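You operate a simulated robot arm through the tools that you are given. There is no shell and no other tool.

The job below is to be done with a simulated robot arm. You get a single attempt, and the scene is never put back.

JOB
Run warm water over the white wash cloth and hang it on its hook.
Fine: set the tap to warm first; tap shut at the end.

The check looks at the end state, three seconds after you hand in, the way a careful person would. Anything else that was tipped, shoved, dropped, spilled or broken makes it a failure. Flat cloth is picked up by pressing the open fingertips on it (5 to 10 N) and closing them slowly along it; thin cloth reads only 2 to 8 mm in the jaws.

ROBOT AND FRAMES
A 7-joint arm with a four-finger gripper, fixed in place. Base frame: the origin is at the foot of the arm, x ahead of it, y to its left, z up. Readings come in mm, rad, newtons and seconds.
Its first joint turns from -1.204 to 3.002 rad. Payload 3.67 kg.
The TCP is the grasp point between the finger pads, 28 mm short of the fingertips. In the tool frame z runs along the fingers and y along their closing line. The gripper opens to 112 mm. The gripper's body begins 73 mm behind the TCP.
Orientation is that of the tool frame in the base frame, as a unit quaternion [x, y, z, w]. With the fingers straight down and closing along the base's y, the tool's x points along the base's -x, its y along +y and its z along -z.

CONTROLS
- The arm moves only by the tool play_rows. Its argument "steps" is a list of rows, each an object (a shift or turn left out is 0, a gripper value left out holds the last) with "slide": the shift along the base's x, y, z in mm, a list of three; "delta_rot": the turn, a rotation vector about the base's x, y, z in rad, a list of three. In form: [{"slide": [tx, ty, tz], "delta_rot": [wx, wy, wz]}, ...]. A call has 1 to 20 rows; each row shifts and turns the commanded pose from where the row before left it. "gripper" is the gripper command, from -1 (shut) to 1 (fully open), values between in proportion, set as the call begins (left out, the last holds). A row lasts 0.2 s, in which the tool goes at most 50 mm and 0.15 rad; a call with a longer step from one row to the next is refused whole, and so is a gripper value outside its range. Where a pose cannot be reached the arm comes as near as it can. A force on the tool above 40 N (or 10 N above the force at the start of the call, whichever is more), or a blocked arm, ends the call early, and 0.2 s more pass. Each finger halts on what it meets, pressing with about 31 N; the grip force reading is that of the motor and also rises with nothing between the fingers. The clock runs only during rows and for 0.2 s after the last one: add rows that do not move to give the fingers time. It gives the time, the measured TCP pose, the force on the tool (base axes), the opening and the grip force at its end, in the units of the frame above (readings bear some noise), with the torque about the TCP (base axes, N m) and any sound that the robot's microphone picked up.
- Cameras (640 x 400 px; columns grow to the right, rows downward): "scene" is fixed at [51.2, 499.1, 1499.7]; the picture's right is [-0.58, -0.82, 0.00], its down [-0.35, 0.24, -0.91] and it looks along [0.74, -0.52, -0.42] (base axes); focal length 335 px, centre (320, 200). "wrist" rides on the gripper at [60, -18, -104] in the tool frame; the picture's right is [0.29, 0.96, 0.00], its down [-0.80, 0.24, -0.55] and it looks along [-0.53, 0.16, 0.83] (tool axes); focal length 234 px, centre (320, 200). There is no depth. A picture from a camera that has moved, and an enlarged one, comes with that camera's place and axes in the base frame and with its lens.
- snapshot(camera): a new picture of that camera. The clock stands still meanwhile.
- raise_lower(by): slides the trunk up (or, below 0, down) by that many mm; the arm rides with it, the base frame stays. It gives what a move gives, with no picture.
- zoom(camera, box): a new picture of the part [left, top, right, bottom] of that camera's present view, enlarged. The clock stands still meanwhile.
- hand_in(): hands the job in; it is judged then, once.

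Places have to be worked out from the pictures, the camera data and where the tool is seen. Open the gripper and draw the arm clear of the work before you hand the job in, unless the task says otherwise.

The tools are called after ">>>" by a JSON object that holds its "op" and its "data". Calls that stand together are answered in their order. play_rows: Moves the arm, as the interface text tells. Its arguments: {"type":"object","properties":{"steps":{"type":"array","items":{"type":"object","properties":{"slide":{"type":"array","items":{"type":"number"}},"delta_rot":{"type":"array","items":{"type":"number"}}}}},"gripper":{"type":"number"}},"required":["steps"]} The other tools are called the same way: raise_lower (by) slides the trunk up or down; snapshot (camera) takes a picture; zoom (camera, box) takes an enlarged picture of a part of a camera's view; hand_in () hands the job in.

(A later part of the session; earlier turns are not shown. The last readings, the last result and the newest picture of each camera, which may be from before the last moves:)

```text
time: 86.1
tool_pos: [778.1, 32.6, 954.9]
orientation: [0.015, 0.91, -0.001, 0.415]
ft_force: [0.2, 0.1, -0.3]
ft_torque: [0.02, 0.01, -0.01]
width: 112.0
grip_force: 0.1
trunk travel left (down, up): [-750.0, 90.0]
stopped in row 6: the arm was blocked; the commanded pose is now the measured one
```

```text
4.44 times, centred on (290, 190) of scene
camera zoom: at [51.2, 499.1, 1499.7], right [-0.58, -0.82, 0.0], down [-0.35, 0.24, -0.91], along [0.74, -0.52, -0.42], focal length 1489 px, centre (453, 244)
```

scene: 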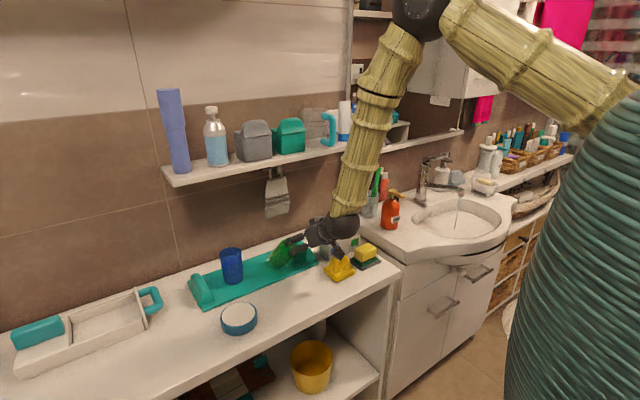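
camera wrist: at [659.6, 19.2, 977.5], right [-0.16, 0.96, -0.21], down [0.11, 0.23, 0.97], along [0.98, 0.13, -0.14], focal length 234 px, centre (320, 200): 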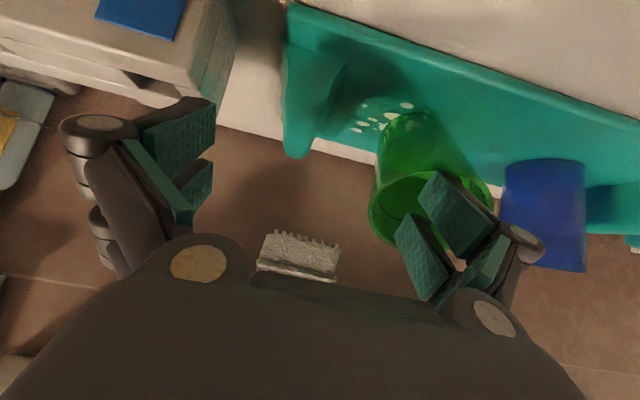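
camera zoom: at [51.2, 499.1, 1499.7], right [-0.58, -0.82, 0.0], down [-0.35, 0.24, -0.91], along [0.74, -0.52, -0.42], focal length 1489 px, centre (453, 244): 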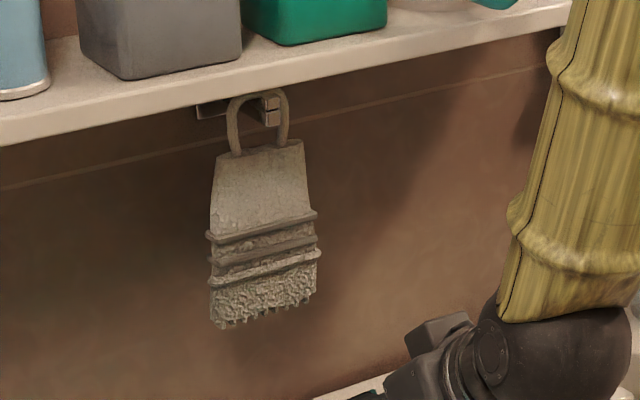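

The cloth hangs properly on its hook. But the arm sagged while retracting (blocked, TCP now at z ≈ 955), close to the green cup — I check the cup before any further move.

>>> {"op": "zoom", "data": {"camera": "scene", "box": [200, 215, 370, 310]}}

>>> {"op": "zoom", "data": {"camera": "wrist", "box": [330, 90, 600, 300]}}

>>> {"op": "zoom", "data": {"camera": "scene", "box": [500, 0, 640, 200]}}

```text
3.76 times, centred on (285, 262) of scene
camera zoom: at [51.2, 499.1, 1499.7], right [-0.58, -0.82, 0.0], down [-0.35, 0.24, -0.91], along [0.74, -0.52, -0.42], focal length 1261 px, centre (452, -35)
```

zoom: 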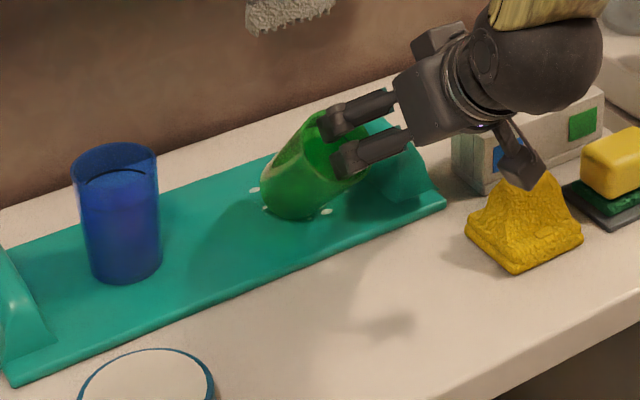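

```text
1.90 times, centred on (465, 195) of wrist
camera zoom: at [659.6, 19.2, 977.5], right [-0.16, 0.96, -0.21], down [0.11, 0.23, 0.97], along [0.98, 0.13, -0.14], focal length 446 px, centre (44, 210)
```

zoom: 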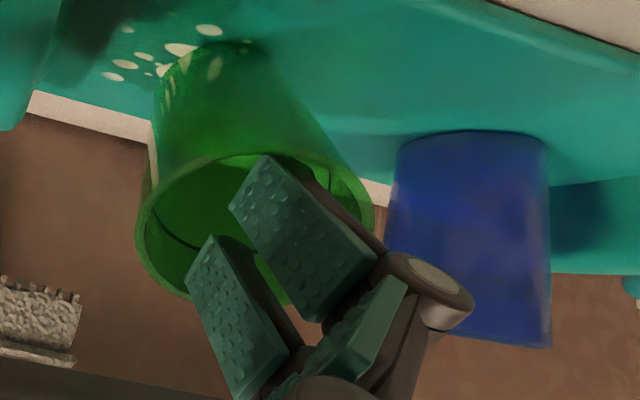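

```text
2.00 times, centred on (570, 100) of scene
camera zoom: at [51.2, 499.1, 1499.7], right [-0.58, -0.82, 0.0], down [-0.35, 0.24, -0.91], along [0.74, -0.52, -0.42], focal length 670 px, centre (-180, 400)
```

zoom: 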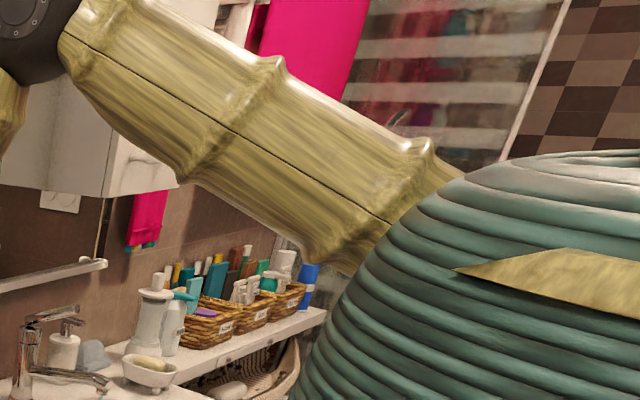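

The +y finger dipped into the green cup and tilted it about 40° toward the robot, with the cup now resting on that finger. I must undo this gently: pushing slowly in +x from inside should bring it back upright about its base edge; first 14 mm, then look.

>>> {"op": "play_rows", "data": {"steps": [{"slide": [4, 0, 0]}, {"slide": [5, 0, 0]}, {"slide": [5, 0, 0]}, {"slide": [0, 0, 0]}]}}

>>> {"op": "zoom", "data": {"camera": "scene", "box": [200, 215, 370, 310]}}

>>> {"op": "snapshot", "data": {"camera": "wrist"}}

```text
time: 87.1
tool_pos: [791.3, 34.1, 955.3]
orientation: [0.015, 0.909, -0.001, 0.416]
ft_force: [-0.9, -0.5, 1.7]
ft_torque: [0.1, 0.01, 0.08]
width: 112.1
grip_force: 0.0
trunk travel left (down, up): [-750.0, 90.0]
```

```text
3.76 times, centred on (285, 262) of scene
camera zoom: at [51.2, 499.1, 1499.7], right [-0.58, -0.82, 0.0], down [-0.35, 0.24, -0.91], along [0.74, -0.52, -0.42], focal length 1261 px, centre (452, -35)
```

zoom: 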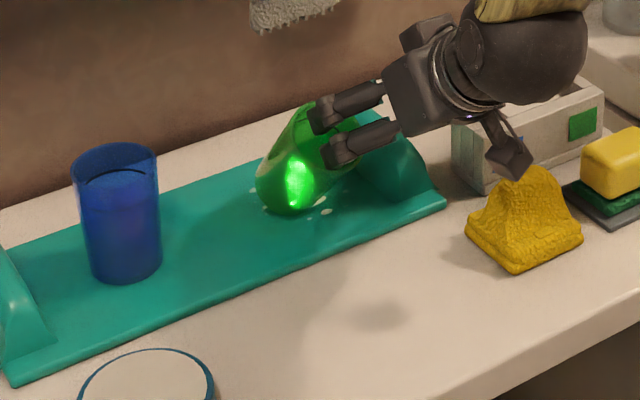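

```text
taken
camera wrist: at [674.0, 19.7, 977.8], right [-0.16, 0.96, -0.21], down [0.11, 0.23, 0.97], along [0.98, 0.13, -0.14], focal length 234 px, centre (320, 200)
```

wrist: 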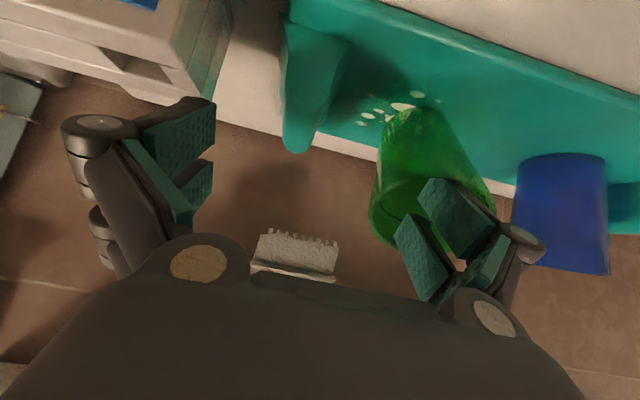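

The arm tracks well in this direction and the cup follows, still leaning. I keep pushing +x another 16 mm.

>>> {"op": "play_rows", "data": {"steps": [{"slide": [5, 0, 0]}, {"slide": [5, 0, 0]}, {"slide": [6, 0, 0]}, {"slide": [0, 0, 0]}]}}

>>> {"op": "zoom", "data": {"camera": "scene", "box": [200, 215, 370, 310]}}

>>> {"op": "snapshot", "data": {"camera": "wrist"}}

```text
time: 88.1
tool_pos: [807.9, 34.5, 954.6]
orientation: [0.014, 0.91, -0.002, 0.415]
ft_force: [-0.1, -0.2, 0.5]
ft_torque: [0.03, 0.0, 0.04]
width: 112.0
grip_force: 0.1
trunk travel left (down, up): [-750.0, 90.0]
```

```text
3.76 times, centred on (285, 262) of scene
camera zoom: at [51.2, 499.1, 1499.7], right [-0.58, -0.82, 0.0], down [-0.35, 0.24, -0.91], along [0.74, -0.52, -0.42], focal length 1261 px, centre (452, -35)
```

zoom: 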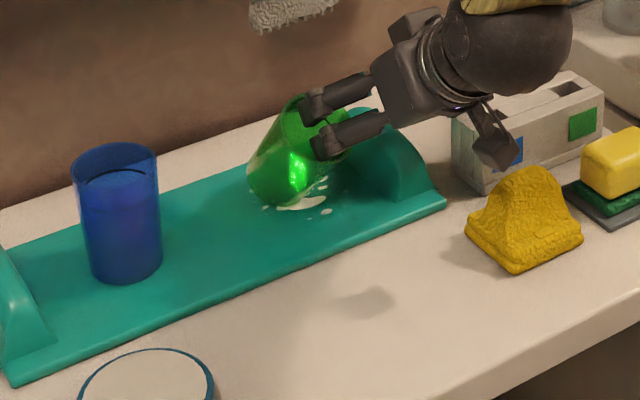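

```text
taken
camera wrist: at [689.4, 19.9, 977.6], right [-0.16, 0.96, -0.21], down [0.11, 0.23, 0.97], along [0.98, 0.13, -0.14], focal length 234 px, centre (320, 200)
```

wrist: 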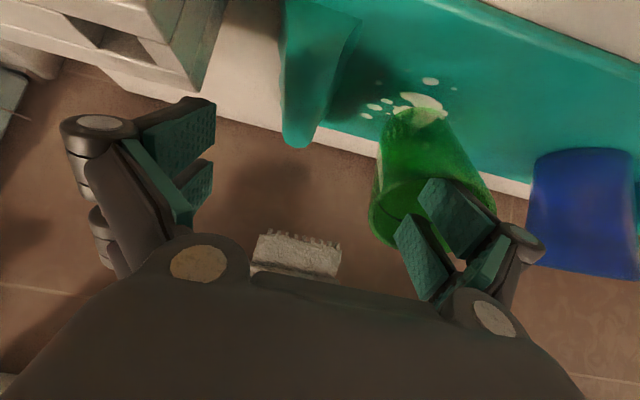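

The cup is sliding rather than standing up. Since it sits sleeve-like over the finger, I'll rotate the finger toward vertical about its tip so it levers the cup upright; first half of that rotation.

>>> {"op": "play_rows", "data": {"steps": [{"slide": [3.6, 0, 1.2], "delta_rot": [0, 0.08, 0]}, {"slide": [1.6, 0, 1.2], "delta_rot": [0, 0.08, 0]}, {"slide": [1.8, 0, 1.3], "delta_rot": [0, 0.08, 0]}, {"slide": [0, 0, 0]}]}}

>>> {"op": "zoom", "data": {"camera": "scene", "box": [200, 215, 370, 310]}}

>>> {"op": "snapshot", "data": {"camera": "wrist"}}

```text
time: 89.1
tool_pos: [814.8, 22.8, 950.7]
orientation: [0.026, 0.955, 0.001, 0.296]
ft_force: [-0.3, 0.2, -0.6]
ft_torque: [-0.01, 0.02, 0.02]
width: 111.6
grip_force: 0.0
trunk travel left (down, up): [-750.0, 90.0]
```

```text
3.76 times, centred on (285, 262) of scene
camera zoom: at [51.2, 499.1, 1499.7], right [-0.58, -0.82, 0.0], down [-0.35, 0.24, -0.91], along [0.74, -0.52, -0.42], focal length 1261 px, centre (452, -35)
```

zoom: 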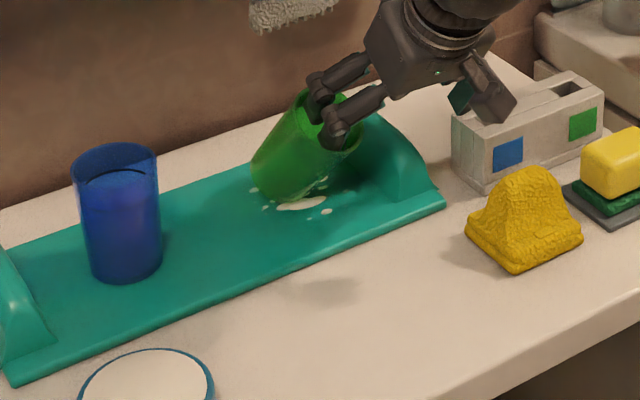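

```text
taken
camera wrist: at [705.5, 10.8, 1002.5], right [-0.19, 0.97, -0.15], down [0.36, 0.21, 0.91], along [0.92, 0.12, -0.38], focal length 234 px, centre (320, 200)
```

wrist: 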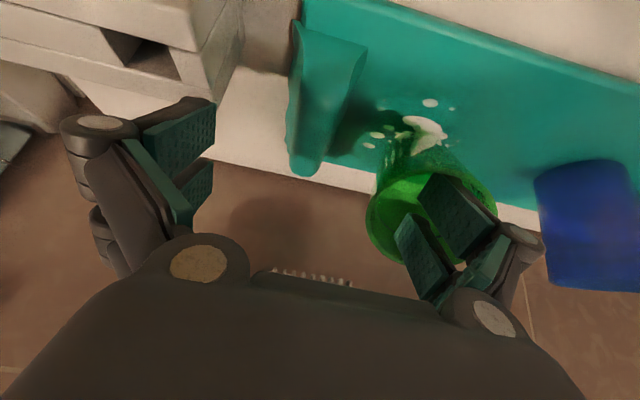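

It works — the cup's tilt is down to about 30°. I continue rotating the finger toward vertical in the same way.

>>> {"op": "play_rows", "data": {"steps": [{"slide": [1.9, 0, 1.0], "delta_rot": [0, 0.08, 0]}, {"slide": [2.0, 0, 0.8], "delta_rot": [0, 0.08, 0]}, {"slide": [2.1, 0, 0.6], "delta_rot": [0, 0.08, 0]}, {"slide": [0, 0, 0]}]}}

>>> {"op": "zoom", "data": {"camera": "scene", "box": [200, 215, 370, 310]}}

>>> {"op": "snapshot", "data": {"camera": "wrist"}}

```text
time: 90.1
tool_pos: [820.2, 29.0, 964.1]
orientation: [0.013, 0.982, -0.002, 0.189]
ft_force: [-0.5, -0.5, 0.8]
ft_torque: [0.11, 0.02, 0.03]
width: 111.9
grip_force: 0.1
trunk travel left (down, up): [-750.0, 90.0]
```

```text
3.76 times, centred on (285, 262) of scene
camera zoom: at [51.2, 499.1, 1499.7], right [-0.58, -0.82, 0.0], down [-0.35, 0.24, -0.91], along [0.74, -0.52, -0.42], focal length 1261 px, centre (452, -35)
```

zoom: 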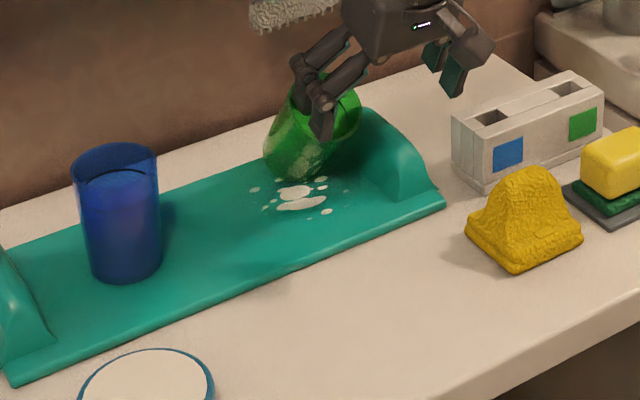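

```text
taken
camera wrist: at [725.6, 14.7, 1038.0], right [-0.24, 0.96, -0.11], down [0.54, 0.23, 0.81], along [0.81, 0.14, -0.58], focal length 234 px, centre (320, 200)
```

wrist: 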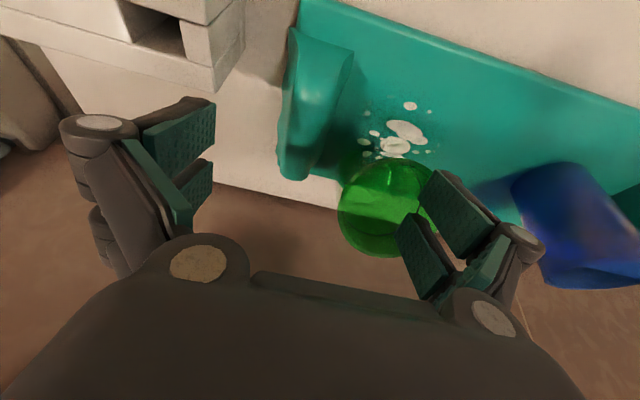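

The cup is more upright but has shifted back a bit. I zoom in closely to see how the finger and the cup are touching before the next move.

>>> {"op": "zoom", "data": {"camera": "scene", "box": [260, 220, 320, 270]}}

>>> {"op": "zoom", "data": {"camera": "wrist", "box": [320, 130, 520, 290]}}

```text
8.00 times, centred on (290, 245) of scene
camera zoom: at [51.2, 499.1, 1499.7], right [-0.58, -0.82, 0.0], down [-0.35, 0.24, -0.91], along [0.74, -0.52, -0.42], focal length 2680 px, centre (560, -160)
```

zoom: 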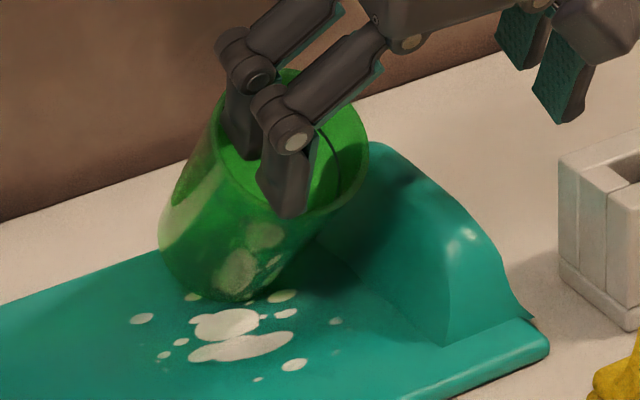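

```text
2.50 times, centred on (420, 210) of wrist
camera zoom: at [725.6, 14.7, 1038.0], right [-0.24, 0.96, -0.11], down [0.54, 0.23, 0.81], along [0.81, 0.14, -0.58], focal length 585 px, centre (70, 175)
```

zoom: 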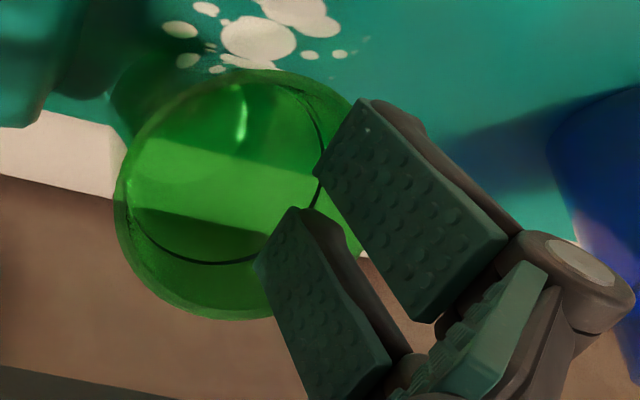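

The near fingertip seems to be pressing down on the cup's near rim (small upward force), holding it tilted on the stable side. Lifting slowly should let it right itself; I use the trunk for a clean vertical 8 mm lift and look.

>>> {"op": "raise_lower", "data": {"by": 8}}

>>> {"op": "zoom", "data": {"camera": "scene", "box": [260, 220, 320, 270]}}

>>> {"op": "zoom", "data": {"camera": "wrist", "box": [320, 130, 520, 290]}}

```text
time: 90.7
tool_pos: [820.4, 33.9, 970.2]
orientation: [0.013, 0.982, -0.005, 0.188]
ft_force: [-0.7, 0.7, 0.5]
ft_torque: [0.0, 0.0, -0.02]
width: 111.9
grip_force: 0.0
trunk travel left (down, up): [-758.0, 82.0]
```

```text
8.00 times, centred on (290, 245) of scene
camera zoom: at [51.2, 499.1, 1499.7], right [-0.58, -0.82, 0.0], down [-0.35, 0.24, -0.91], along [0.74, -0.52, -0.42], focal length 2680 px, centre (560, -160)
```

zoom: 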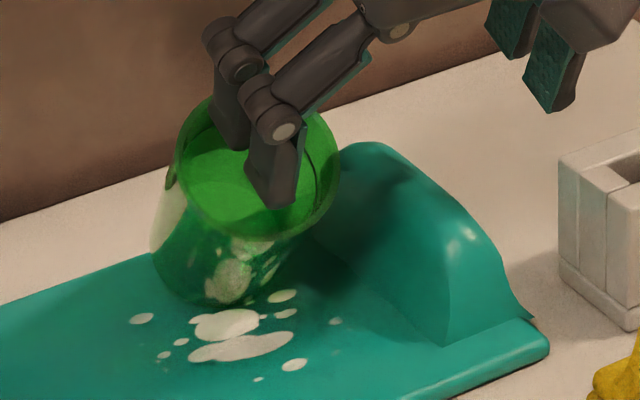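

```text
2.50 times, centred on (420, 210) of wrist
camera zoom: at [726.2, 19.5, 1044.0], right [-0.24, 0.96, -0.11], down [0.54, 0.23, 0.81], along [0.8, 0.13, -0.58], focal length 585 px, centre (70, 175)
```

zoom: 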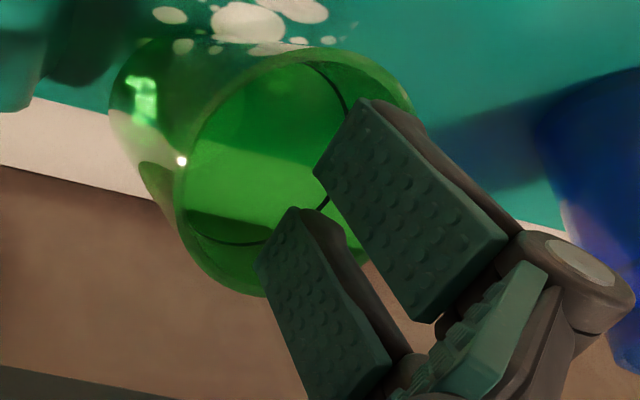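

It's righting itself as the finger rises. I continue lifting with the trunk in small steps.

>>> {"op": "raise_lower", "data": {"by": 8}}

>>> {"op": "zoom", "data": {"camera": "scene", "box": [260, 220, 320, 270]}}

```text
time: 91.2
tool_pos: [820.8, 35.4, 978.8]
orientation: [0.013, 0.982, -0.006, 0.188]
ft_force: [-1.5, 1.6, 2.6]
ft_torque: [0.12, -0.04, 0.06]
width: 112.1
grip_force: 0.1
trunk travel left (down, up): [-766.0, 74.0]
```

```text
8.00 times, centred on (290, 245) of scene
camera zoom: at [51.2, 499.1, 1499.7], right [-0.58, -0.82, 0.0], down [-0.35, 0.24, -0.91], along [0.74, -0.52, -0.42], focal length 2680 px, centre (560, -160)
```

zoom: 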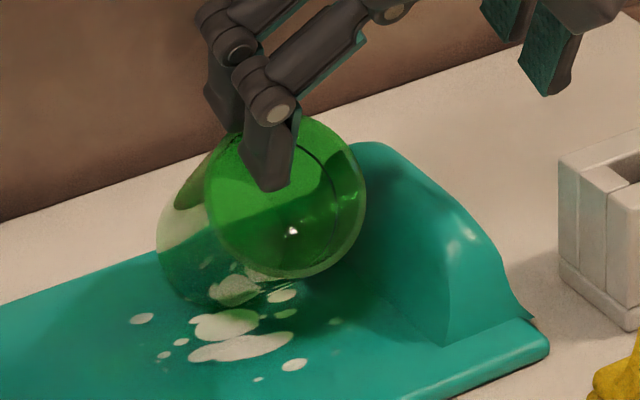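

The cup may be rocking at this instant; I wait half a second without moving and look again.

>>> {"op": "play_rows", "data": {"steps": [{"slide": [0, 0, 0]}, {"slide": [0, 0, 0]}]}}

>>> {"op": "zoom", "data": {"camera": "scene", "box": [260, 220, 320, 270]}}

>>> {"op": "snapshot", "data": {"camera": "wrist"}}

```text
time: 91.8
tool_pos: [820.4, 34.5, 977.9]
orientation: [0.012, 0.982, -0.005, 0.188]
ft_force: [-1.2, 0.3, 2.3]
ft_torque: [0.19, -0.08, 0.08]
width: 112.2
grip_force: 0.1
trunk travel left (down, up): [-766.0, 74.0]
```

```text
8.00 times, centred on (290, 245) of scene
camera zoom: at [51.2, 499.1, 1499.7], right [-0.58, -0.82, 0.0], down [-0.35, 0.24, -0.91], along [0.74, -0.52, -0.42], focal length 2680 px, centre (560, -160)
```

zoom: 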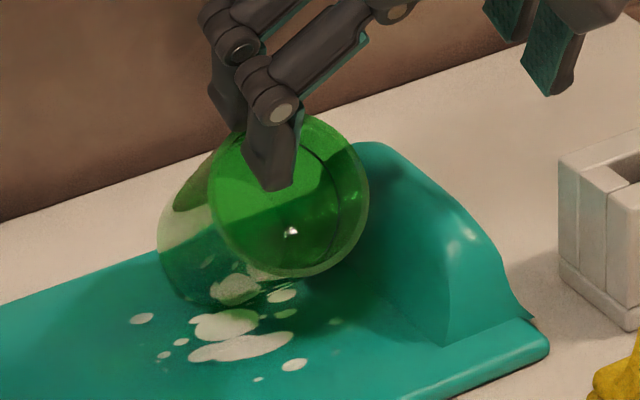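

```text
taken
camera wrist: at [726.1, 20.3, 1052.1], right [-0.24, 0.96, -0.11], down [0.54, 0.23, 0.81], along [0.8, 0.14, -0.58], focal length 234 px, centre (320, 200)
```

wrist: 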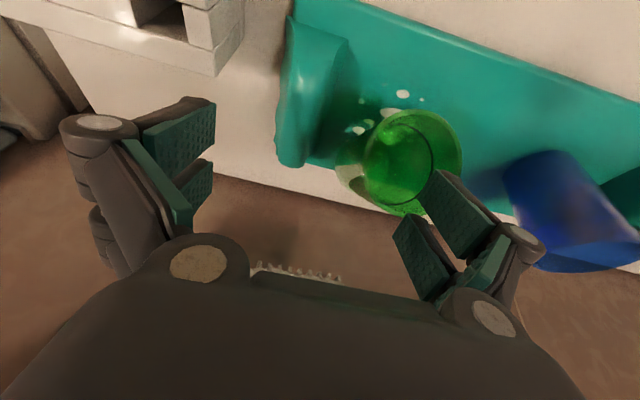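

The cup is static but leaning again, apparently with its rim caught at the finger. I zoom in from both cameras to understand the contact.

>>> {"op": "zoom", "data": {"camera": "wrist", "box": [340, 90, 480, 240]}}

>>> {"op": "zoom", "data": {"camera": "scene", "box": [272, 225, 302, 255]}}

```text
2.67 times, centred on (410, 165) of wrist
camera zoom: at [726.1, 20.3, 1052.1], right [-0.24, 0.96, -0.11], down [0.54, 0.23, 0.81], along [0.8, 0.14, -0.58], focal length 624 px, centre (80, 293)
```

zoom: 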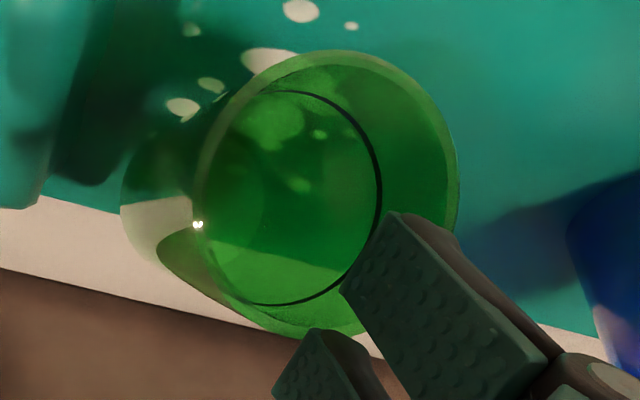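

```text
13.33 times, centred on (287, 240) of scene
camera zoom: at [51.2, 499.1, 1499.7], right [-0.58, -0.82, 0.0], down [-0.35, 0.24, -0.91], along [0.74, -0.52, -0.42], focal length 4467 px, centre (760, -333)
```

zoom: 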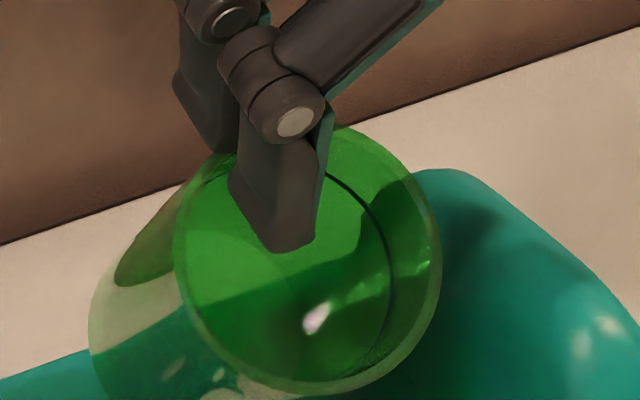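

The front prong is inside the mouth against the far wall near the rim, so pushing forward and slightly up there should rotate the cup upright rather than slide it. I try 12 mm forward with 4 mm up.

>>> {"op": "play_rows", "data": {"steps": [{"slide": [4, 0, 1.5]}, {"slide": [4, 0, 1.5]}, {"slide": [4, 0, 1]}, {"slide": [0, 0, 0]}]}}

>>> {"op": "zoom", "data": {"camera": "scene", "box": [260, 220, 320, 270]}}

>>> {"op": "zoom", "data": {"camera": "wrist", "box": [320, 70, 500, 240]}}

```text
time: 92.8
tool_pos: [831.5, 34.3, 981.6]
orientation: [0.012, 0.982, -0.005, 0.188]
ft_force: [-0.8, 0.7, -0.2]
ft_torque: [-0.01, -0.02, -0.01]
width: 112.1
grip_force: 0.1
trunk travel left (down, up): [-766.0, 74.0]
```

```text
8.00 times, centred on (290, 245) of scene
camera zoom: at [51.2, 499.1, 1499.7], right [-0.58, -0.82, 0.0], down [-0.35, 0.24, -0.91], along [0.74, -0.52, -0.42], focal length 2680 px, centre (560, -160)
```

zoom: 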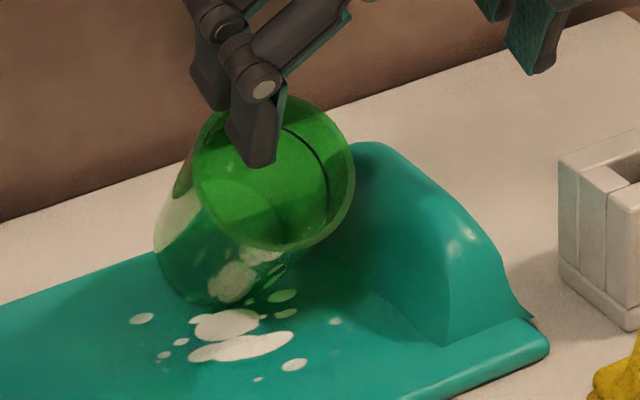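

```text
2.35 times, centred on (410, 155) of wrist
camera zoom: at [738.1, 20.2, 1055.9], right [-0.24, 0.96, -0.11], down [0.54, 0.23, 0.81], along [0.8, 0.13, -0.58], focal length 551 px, centre (108, 306)
```

zoom: 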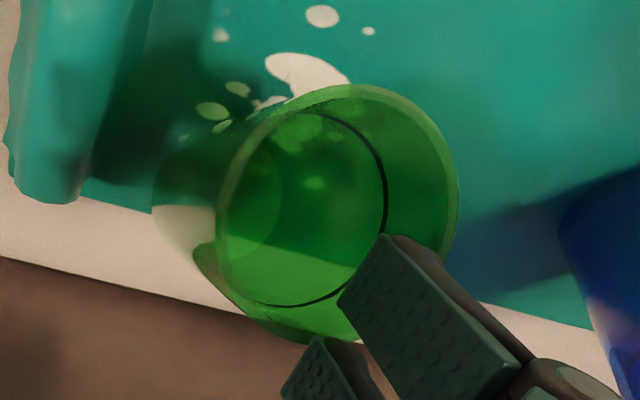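

It is standing up as I push. I continue with another 15 mm forward, slightly up.

>>> {"op": "play_rows", "data": {"steps": [{"slide": [5, 0, 1]}, {"slide": [5, 0, 1]}, {"slide": [5, 0, 1]}, {"slide": [0, 0, 0]}]}}

>>> {"op": "zoom", "data": {"camera": "scene", "box": [260, 220, 320, 270]}}

>>> {"op": "zoom", "data": {"camera": "wrist", "box": [320, 70, 500, 240]}}

```text
time: 93.8
tool_pos: [848.2, 34.6, 984.8]
orientation: [0.012, 0.982, -0.005, 0.188]
ft_force: [0.5, 0.1, 0.4]
ft_torque: [0.0, 0.01, 0.0]
width: 112.1
grip_force: 0.0
trunk travel left (down, up): [-766.0, 74.0]
```

```text
8.00 times, centred on (290, 245) of scene
camera zoom: at [51.2, 499.1, 1499.7], right [-0.58, -0.82, 0.0], down [-0.35, 0.24, -0.91], along [0.74, -0.52, -0.42], focal length 2680 px, centre (560, -160)
```

zoom: 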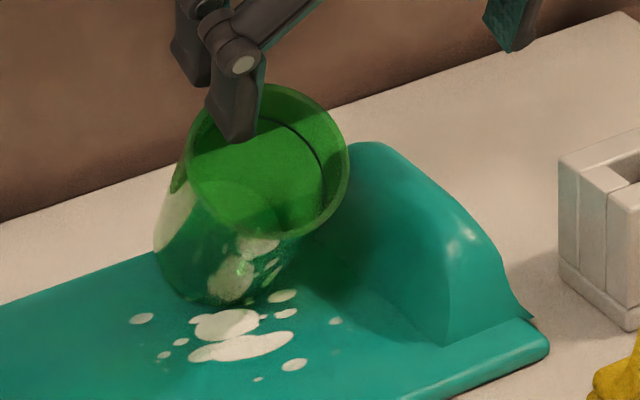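

```text
2.35 times, centred on (410, 155) of wrist
camera zoom: at [753.6, 20.0, 1059.0], right [-0.24, 0.96, -0.11], down [0.54, 0.23, 0.81], along [0.8, 0.14, -0.58], focal length 551 px, centre (108, 306)
```

zoom: 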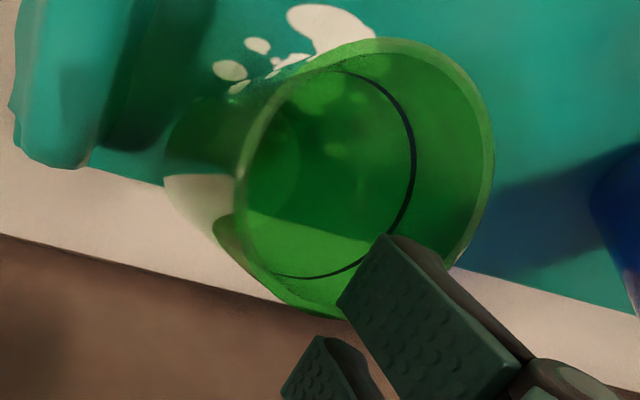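

Good progress; the tilt keeps shrinking with no force spikes. I continue another 14 mm forward.

>>> {"op": "play_rows", "data": {"steps": [{"slide": [5, 0, 0]}, {"slide": [5, 0, 0]}, {"slide": [4, 0, 0]}, {"slide": [0, 0, 0]}]}}

>>> {"op": "zoom", "data": {"camera": "scene", "box": [260, 220, 320, 270]}}

>>> {"op": "snapshot", "data": {"camera": "wrist"}}

```text
time: 94.8
tool_pos: [860.5, 34.1, 985.3]
orientation: [0.013, 0.982, -0.005, 0.188]
ft_force: [-0.2, -0.3, 3.2]
ft_torque: [0.2, 0.03, 0.01]
width: 112.2
grip_force: 0.1
trunk travel left (down, up): [-766.0, 74.0]
```

```text
8.00 times, centred on (290, 245) of scene
camera zoom: at [51.2, 499.1, 1499.7], right [-0.58, -0.82, 0.0], down [-0.35, 0.24, -0.91], along [0.74, -0.52, -0.42], focal length 2680 px, centre (560, -160)
```

zoom: 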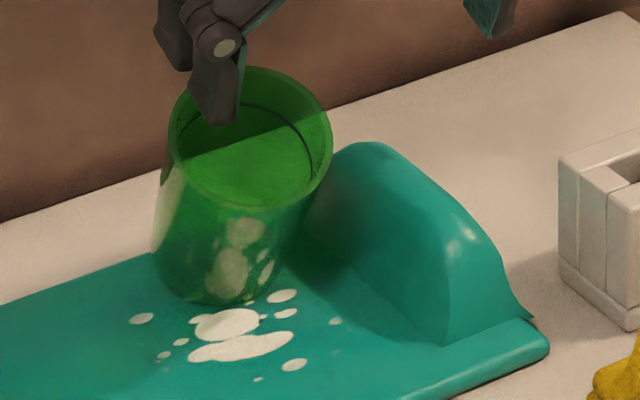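

```text
taken
camera wrist: at [767.2, 20.2, 1059.5], right [-0.24, 0.96, -0.11], down [0.54, 0.23, 0.81], along [0.8, 0.14, -0.58], focal length 234 px, centre (320, 200)
```

wrist: 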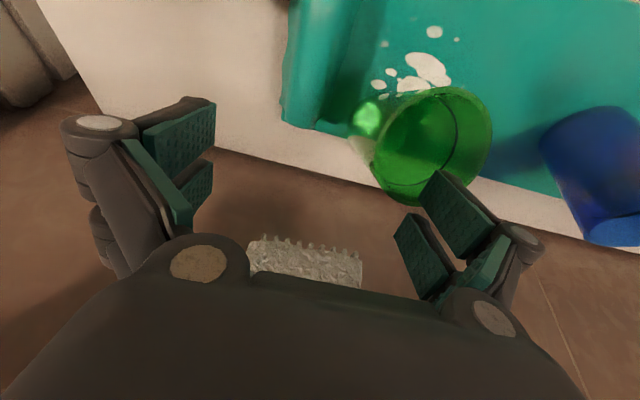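

Tilt is down to about 20°. I push a further 10 mm forward, slightly down, to bring it fully upright, staying clear of the hanging cloth.

>>> {"op": "play_rows", "data": {"steps": [{"slide": [4, 0, -0.5]}, {"slide": [3, 0, -0.5]}, {"slide": [3, 0, 0]}, {"slide": [0, 0, 0]}]}}

>>> {"op": "zoom", "data": {"camera": "scene", "box": [260, 210, 320, 260]}}

>>> {"op": "zoom", "data": {"camera": "wrist", "box": [320, 50, 540, 240]}}

```text
time: 95.8
tool_pos: [872.1, 35.0, 982.8]
orientation: [0.012, 0.982, -0.005, 0.189]
ft_force: [0.5, 0.1, 4.8]
ft_torque: [0.28, -0.02, -0.01]
width: 112.7
grip_force: 0.0
trunk travel left (down, up): [-766.0, 74.0]
```

```text
8.00 times, centred on (290, 235) of scene
camera zoom: at [51.2, 499.1, 1499.7], right [-0.58, -0.82, 0.0], down [-0.35, 0.24, -0.91], along [0.74, -0.52, -0.42], focal length 2680 px, centre (560, -80)
```

zoom: 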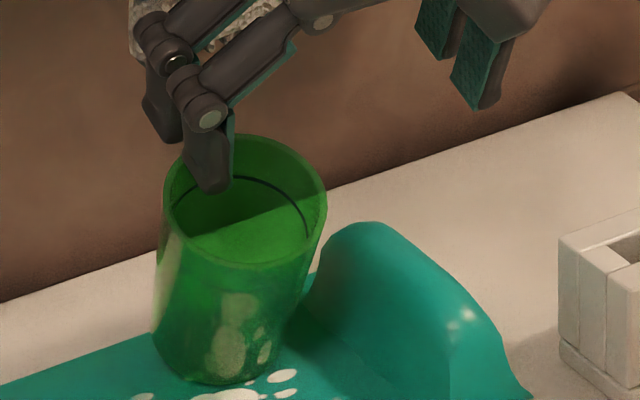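

```text
2.11 times, centred on (430, 145) of wrist
camera zoom: at [777.1, 20.2, 1058.3], right [-0.24, 0.96, -0.11], down [0.54, 0.23, 0.81], along [0.8, 0.14, -0.58], focal length 493 px, centre (88, 316)
```

zoom: 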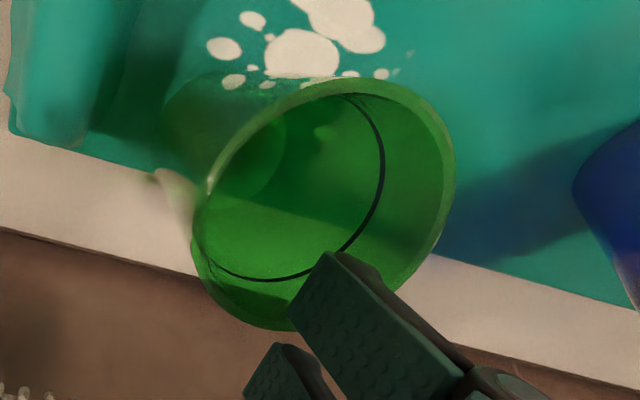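

The cup is almost upright (≈13°), its far wall sitting in the gap between the two finger prongs. I push 6 mm more to lessen the tilt, then lift in small trunk steps.

>>> {"op": "play_rows", "data": {"steps": [{"slide": [3, 0, 0.5]}, {"slide": [3, 0, 0.5]}, {"slide": [0, 0, 0]}]}}

>>> {"op": "zoom", "data": {"camera": "scene", "box": [260, 200, 320, 250]}}

```text
time: 96.7
tool_pos: [877.1, 34.6, 984.3]
orientation: [0.013, 0.982, -0.005, 0.187]
ft_force: [0.1, 0.1, -0.1]
ft_torque: [0.0, -0.01, 0.05]
width: 112.1
grip_force: 0.1
trunk travel left (down, up): [-766.0, 74.0]
```

```text
8.00 times, centred on (290, 225) of scene
camera zoom: at [51.2, 499.1, 1499.7], right [-0.58, -0.82, 0.0], down [-0.35, 0.24, -0.91], along [0.74, -0.52, -0.42], focal length 2680 px, centre (560, 0)
```

zoom: 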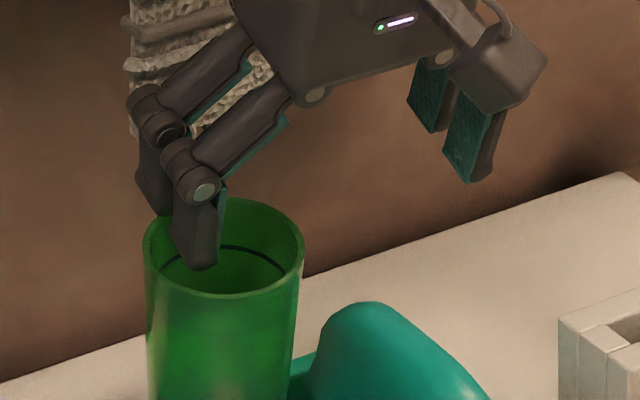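

The cup now stands upright with no contact force. I lift the fingers out vertically with the trunk, first 12 mm.

>>> {"op": "raise_lower", "data": {"by": 12}}

>>> {"op": "zoom", "data": {"camera": "scene", "box": [260, 200, 320, 250]}}

```text
time: 97.2
tool_pos: [879.6, 33.7, 996.7]
orientation: [0.012, 0.982, -0.005, 0.187]
ft_force: [-0.1, 0.0, -0.7]
ft_torque: [0.02, 0.03, 0.03]
width: 111.9
grip_force: 0.0
trunk travel left (down, up): [-778.0, 62.0]
```

```text
8.00 times, centred on (290, 225) of scene
camera zoom: at [51.2, 499.1, 1499.7], right [-0.58, -0.82, 0.0], down [-0.35, 0.24, -0.91], along [0.74, -0.52, -0.42], focal length 2680 px, centre (560, 0)
```

zoom: 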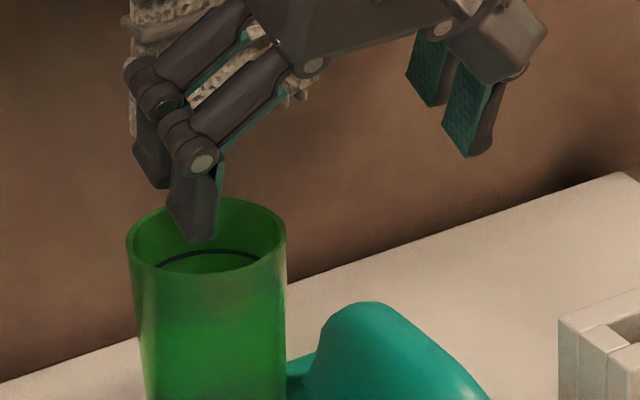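

The cup appears to be rocking slightly the other way; I wait and look again.

>>> {"op": "play_rows", "data": {"steps": [{"slide": [0, 0, 0]}, {"slide": [0, 0, 0]}]}}

>>> {"op": "zoom", "data": {"camera": "scene", "box": [250, 195, 330, 275]}}

>>> {"op": "snapshot", "data": {"camera": "wrist"}}

```text
time: 97.8
tool_pos: [878.1, 35.0, 995.9]
orientation: [0.012, 0.982, -0.006, 0.189]
ft_force: [0.0, -0.4, 0.4]
ft_torque: [-0.03, -0.01, -0.01]
width: 112.0
grip_force: 0.1
trunk travel left (down, up): [-778.0, 62.0]
```

```text
5.00 times, centred on (290, 235) of scene
camera zoom: at [51.2, 499.1, 1499.7], right [-0.58, -0.82, 0.0], down [-0.35, 0.24, -0.91], along [0.74, -0.52, -0.42], focal length 1675 px, centre (470, 25)
```

zoom: 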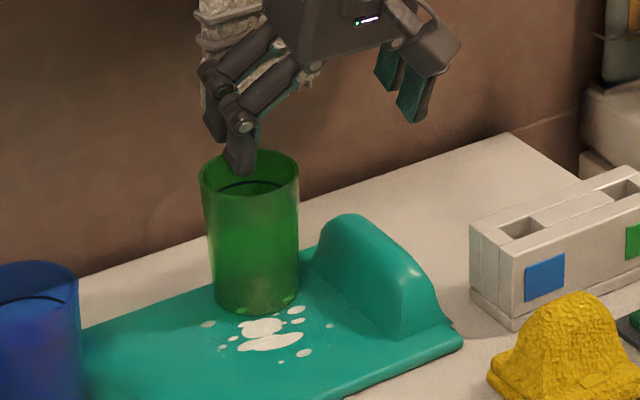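

```text
taken
camera wrist: at [783.5, 20.1, 1071.0], right [-0.24, 0.96, -0.11], down [0.54, 0.23, 0.81], along [0.8, 0.14, -0.58], focal length 234 px, centre (320, 200)
```

wrist: 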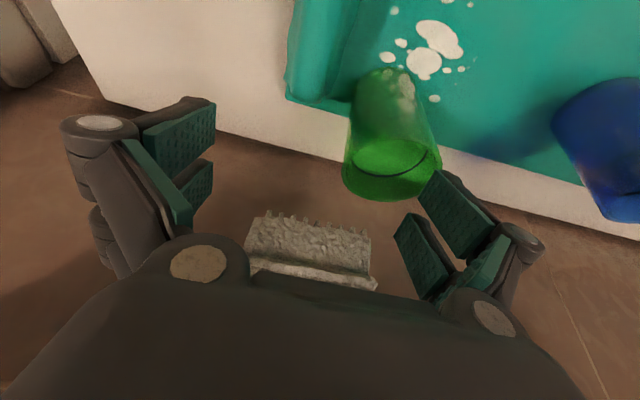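

The cup is standing upright, though displaced to about (908, 71) from its original (865, 107). I lift the fingers fully out with the trunk.

>>> {"op": "raise_lower", "data": {"by": 20}}

>>> {"op": "zoom", "data": {"camera": "scene", "box": [250, 195, 330, 275]}}

>>> {"op": "snapshot", "data": {"camera": "wrist"}}

```text
time: 98.5
tool_pos: [878.8, 34.9, 1016.3]
orientation: [0.013, 0.982, -0.005, 0.188]
ft_force: [0.7, 0.1, -0.8]
ft_torque: [-0.06, -0.01, -0.01]
width: 112.2
grip_force: 0.1
trunk travel left (down, up): [-798.0, 42.0]
```

```text
5.00 times, centred on (290, 235) of scene
camera zoom: at [51.2, 499.1, 1499.7], right [-0.58, -0.82, 0.0], down [-0.35, 0.24, -0.91], along [0.74, -0.52, -0.42], focal length 1675 px, centre (470, 25)
```

zoom: 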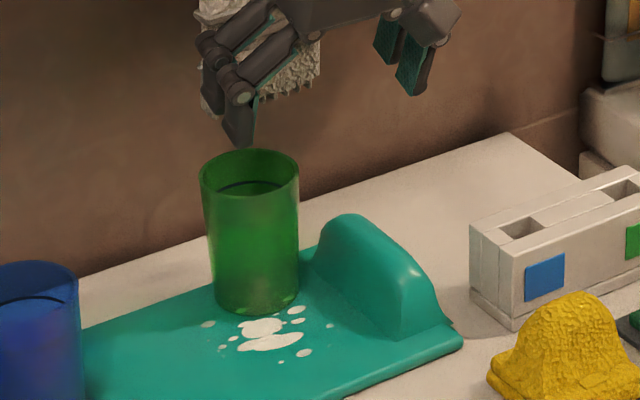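

```text
taken
camera wrist: at [783.7, 20.1, 1090.8], right [-0.24, 0.96, -0.11], down [0.54, 0.23, 0.81], along [0.8, 0.14, -0.58], focal length 234 px, centre (320, 200)
```

wrist: 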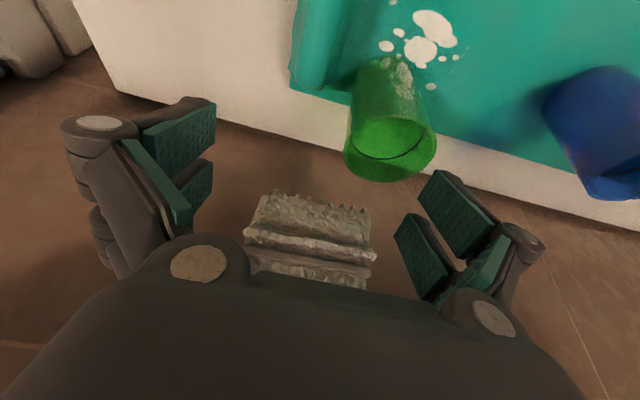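

Fingers are free. By triangulation the cup is upright at about (886, 83) with its rim at z ≈ 962; it was originally at about (842, 113). I'll put it back by gripping it from above: first move over it (+48 mm in y) at safe height.

>>> {"op": "play_rows", "data": {"steps": [{"slide": [1, 8, 0]}, {"slide": [1, 8, 0]}, {"slide": [1, 8, 0]}, {"slide": [1, 8, 0]}, {"slide": [1, 8, 0]}, {"slide": [1, 8, 0]}, {"slide": [0, 0, 0]}]}}

>>> {"op": "snapshot", "data": {"camera": "wrist"}}

>>> {"op": "zoom", "data": {"camera": "scene", "box": [230, 150, 330, 275]}}

```text
time: 100.1
tool_pos: [884.2, 82.0, 1017.2]
orientation: [0.012, 0.982, -0.005, 0.188]
ft_force: [0.2, 0.2, 0.7]
ft_torque: [0.0, -0.04, -0.02]
width: 112.3
grip_force: 0.1
trunk travel left (down, up): [-798.0, 42.0]
```

```text
taken
camera wrist: at [789.7, 68.1, 1091.5], right [-0.24, 0.96, -0.11], down [0.54, 0.23, 0.81], along [0.8, 0.14, -0.58], focal length 234 px, centre (320, 200)
```

wrist: 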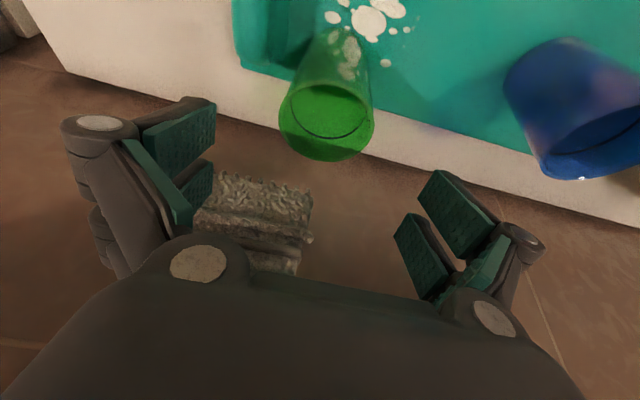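

```text
3.20 times, centred on (280, 212) of scene
camera zoom: at [51.2, 499.1, 1499.7], right [-0.58, -0.82, 0.0], down [-0.35, 0.24, -0.91], along [0.74, -0.52, -0.42], focal length 1072 px, centre (448, 160)
```

zoom: 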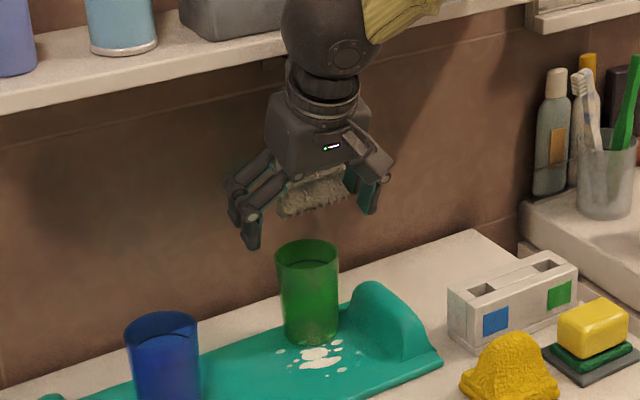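

Tracking is fine here and the jaws straddle the cup's line. I shift x −8 to match the cup centre (≈881, 82) and lower so the pads flank its upper part, above the tray's end bump.

>>> {"op": "play_rows", "data": {"steps": [{"slide": [-4, 0, -8]}, {"slide": [-4, 0, -12]}, {"slide": [0, 0, -12]}, {"slide": [0, 0, -12]}, {"slide": [0, 0, -10]}, {"slide": [0, 0, -8]}, {"slide": [0, 0, 0]}]}}

>>> {"op": "snapshot", "data": {"camera": "wrist"}}

>>> {"op": "zoom", "data": {"camera": "scene", "box": [250, 195, 330, 275]}}

```text
time: 101.7
tool_pos: [875.5, 82.8, 955.2]
orientation: [0.013, 0.982, -0.005, 0.188]
ft_force: [-0.2, -0.4, -0.5]
ft_torque: [0.01, -0.01, 0.0]
width: 111.9
grip_force: 0.1
trunk travel left (down, up): [-798.0, 42.0]
```

```text
taken
camera wrist: at [781.6, 68.3, 1029.2], right [-0.24, 0.96, -0.11], down [0.54, 0.23, 0.81], along [0.8, 0.14, -0.58], focal length 234 px, centre (320, 200)
```

wrist: 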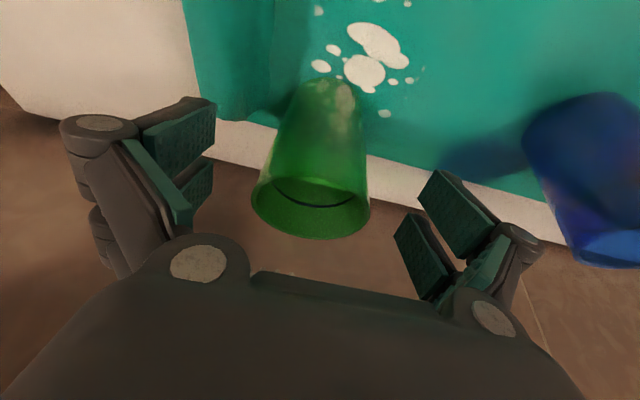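

```text
5.00 times, centred on (290, 235) of scene
camera zoom: at [51.2, 499.1, 1499.7], right [-0.58, -0.82, 0.0], down [-0.35, 0.24, -0.91], along [0.74, -0.52, -0.42], focal length 1675 px, centre (470, 25)
```

zoom: 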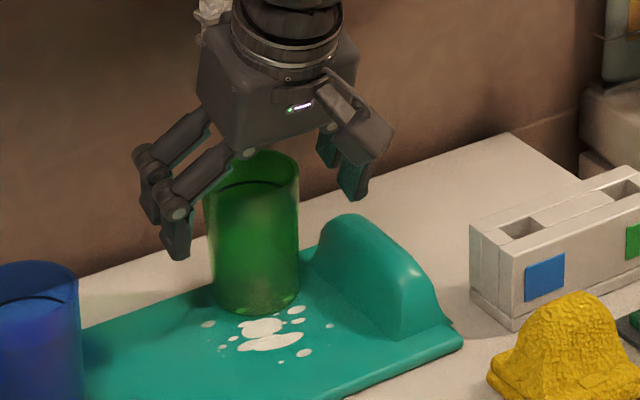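

The jaws flank the cup's rim symmetrically. I close gently in two stages.

>>> {"op": "play_rows", "data": {"steps": [{"slide": [0, 0, 0]}, {"slide": [0, 0, 0]}], "gripper": 0.3}}

>>> {"op": "play_rows", "data": {"steps": [{"slide": [0, 0, 0]}, {"slide": [0, 0, 0]}], "gripper": 0.1}}

>>> {"op": "zoom", "data": {"camera": "scene", "box": [250, 195, 330, 275]}}

```text
time: 102.3
tool_pos: [876.4, 82.0, 954.9]
orientation: [0.012, 0.982, -0.004, 0.188]
ft_force: [-0.4, -0.2, -0.7]
ft_torque: [0.0, -0.03, 0.01]
width: 72.6
grip_force: 0.1
trunk travel left (down, up): [-798.0, 42.0]
```

```text
time: 102.9
tool_pos: [876.8, 82.7, 955.1]
orientation: [0.013, 0.982, -0.004, 0.188]
ft_force: [0.0, 0.3, -0.8]
ft_torque: [0.0, -0.04, 0.0]
width: 62.5
grip_force: 1.1
trunk travel left (down, up): [-798.0, 42.0]
```

```text
5.00 times, centred on (290, 235) of scene
camera zoom: at [51.2, 499.1, 1499.7], right [-0.58, -0.82, 0.0], down [-0.35, 0.24, -0.91], along [0.74, -0.52, -0.42], focal length 1675 px, centre (470, 25)
```

zoom: 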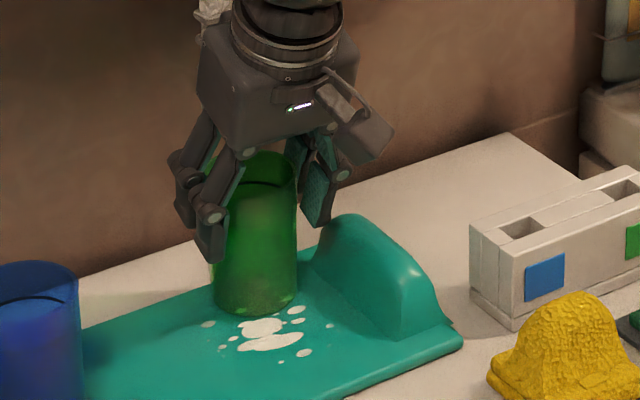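

Just touching at 62.5 mm. I close a little more for a secure hold.

>>> {"op": "play_rows", "data": {"steps": [{"slide": [0, 0, 0]}, {"slide": [0, 0, 0]}], "gripper": 0.0}}

>>> {"op": "zoom", "data": {"camera": "scene", "box": [250, 195, 330, 275]}}

```text
time: 103.5
tool_pos: [875.9, 82.8, 954.5]
orientation: [0.012, 0.982, -0.005, 0.188]
ft_force: [-0.2, -0.9, 0.9]
ft_torque: [0.02, -0.01, 0.0]
width: 61.2
grip_force: 31.1
trunk travel left (down, up): [-798.0, 42.0]
```

```text
5.00 times, centred on (290, 235) of scene
camera zoom: at [51.2, 499.1, 1499.7], right [-0.58, -0.82, 0.0], down [-0.35, 0.24, -0.91], along [0.74, -0.52, -0.42], focal length 1675 px, centre (470, 25)
```

zoom: 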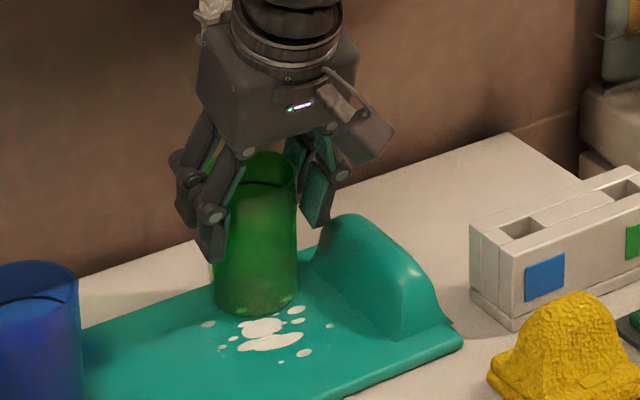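

The cup is held (61 mm, 31 N). I lift it 10 mm with the trunk, then move it back toward its original spot in small steps, first half.

>>> {"op": "raise_lower", "data": {"by": 10}}

>>> {"op": "play_rows", "data": {"steps": [{"slide": [-6, 4, 0]}, {"slide": [-6, 4, 0]}, {"slide": [-6, 4, 0]}, {"slide": [0, 0, 0]}]}}

>>> {"op": "zoom", "data": {"camera": "scene", "box": [250, 195, 330, 275]}}

```text
time: 104.1
tool_pos: [876.8, 82.3, 964.0]
orientation: [0.011, 0.982, -0.006, 0.188]
ft_force: [-0.5, -0.7, -1.0]
ft_torque: [0.02, 0.03, 0.02]
width: 61.0
grip_force: 31.3
trunk travel left (down, up): [-808.0, 32.0]
```

```text
time: 105.1
tool_pos: [858.4, 95.9, 965.0]
orientation: [0.013, 0.982, -0.005, 0.188]
ft_force: [-0.1, 1.0, -0.7]
ft_torque: [0.04, 0.03, 0.01]
width: 61.2
grip_force: 30.6
trunk travel left (down, up): [-808.0, 32.0]
```

```text
5.00 times, centred on (290, 235) of scene
camera zoom: at [51.2, 499.1, 1499.7], right [-0.58, -0.82, 0.0], down [-0.35, 0.24, -0.91], along [0.74, -0.52, -0.42], focal length 1675 px, centre (470, 25)
```

zoom: 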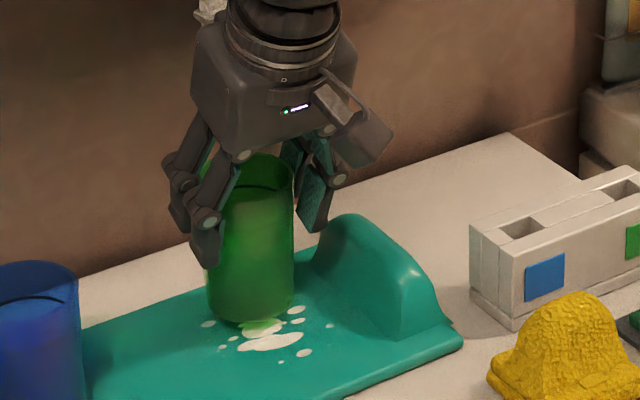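

Tracking is good and the cup comes along upright. I do the remaining part of the shift.

>>> {"op": "play_rows", "data": {"steps": [{"slide": [-6, 4, 0]}, {"slide": [-6, 4, 0]}, {"slide": [-6, 4, 0]}, {"slide": [-6, 4, 0]}, {"slide": [0, 0, 0]}]}}

>>> {"op": "zoom", "data": {"camera": "scene", "box": [250, 195, 330, 275]}}

>>> {"op": "zoom", "data": {"camera": "scene", "box": [180, 200, 400, 340]}}

```text
time: 106.3
tool_pos: [834.5, 110.4, 965.0]
orientation: [0.013, 0.982, -0.005, 0.189]
ft_force: [0.8, -0.4, -0.5]
ft_torque: [0.0, -0.01, -0.02]
width: 61.3
grip_force: 31.1
trunk travel left (down, up): [-808.0, 32.0]
```

```text
5.00 times, centred on (290, 235) of scene
camera zoom: at [51.2, 499.1, 1499.7], right [-0.58, -0.82, 0.0], down [-0.35, 0.24, -0.91], along [0.74, -0.52, -0.42], focal length 1675 px, centre (470, 25)
```

zoom: 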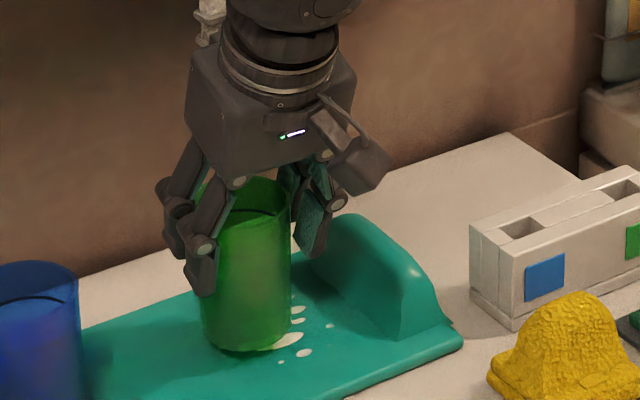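

```text
2.86 times, centred on (290, 270) of scene
camera zoom: at [51.2, 499.1, 1499.7], right [-0.58, -0.82, 0.0], down [-0.35, 0.24, -0.91], along [0.74, -0.52, -0.42], focal length 957 px, centre (406, 0)
```

zoom: 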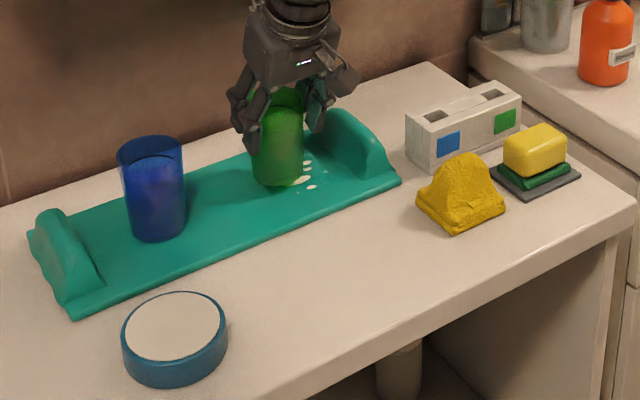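

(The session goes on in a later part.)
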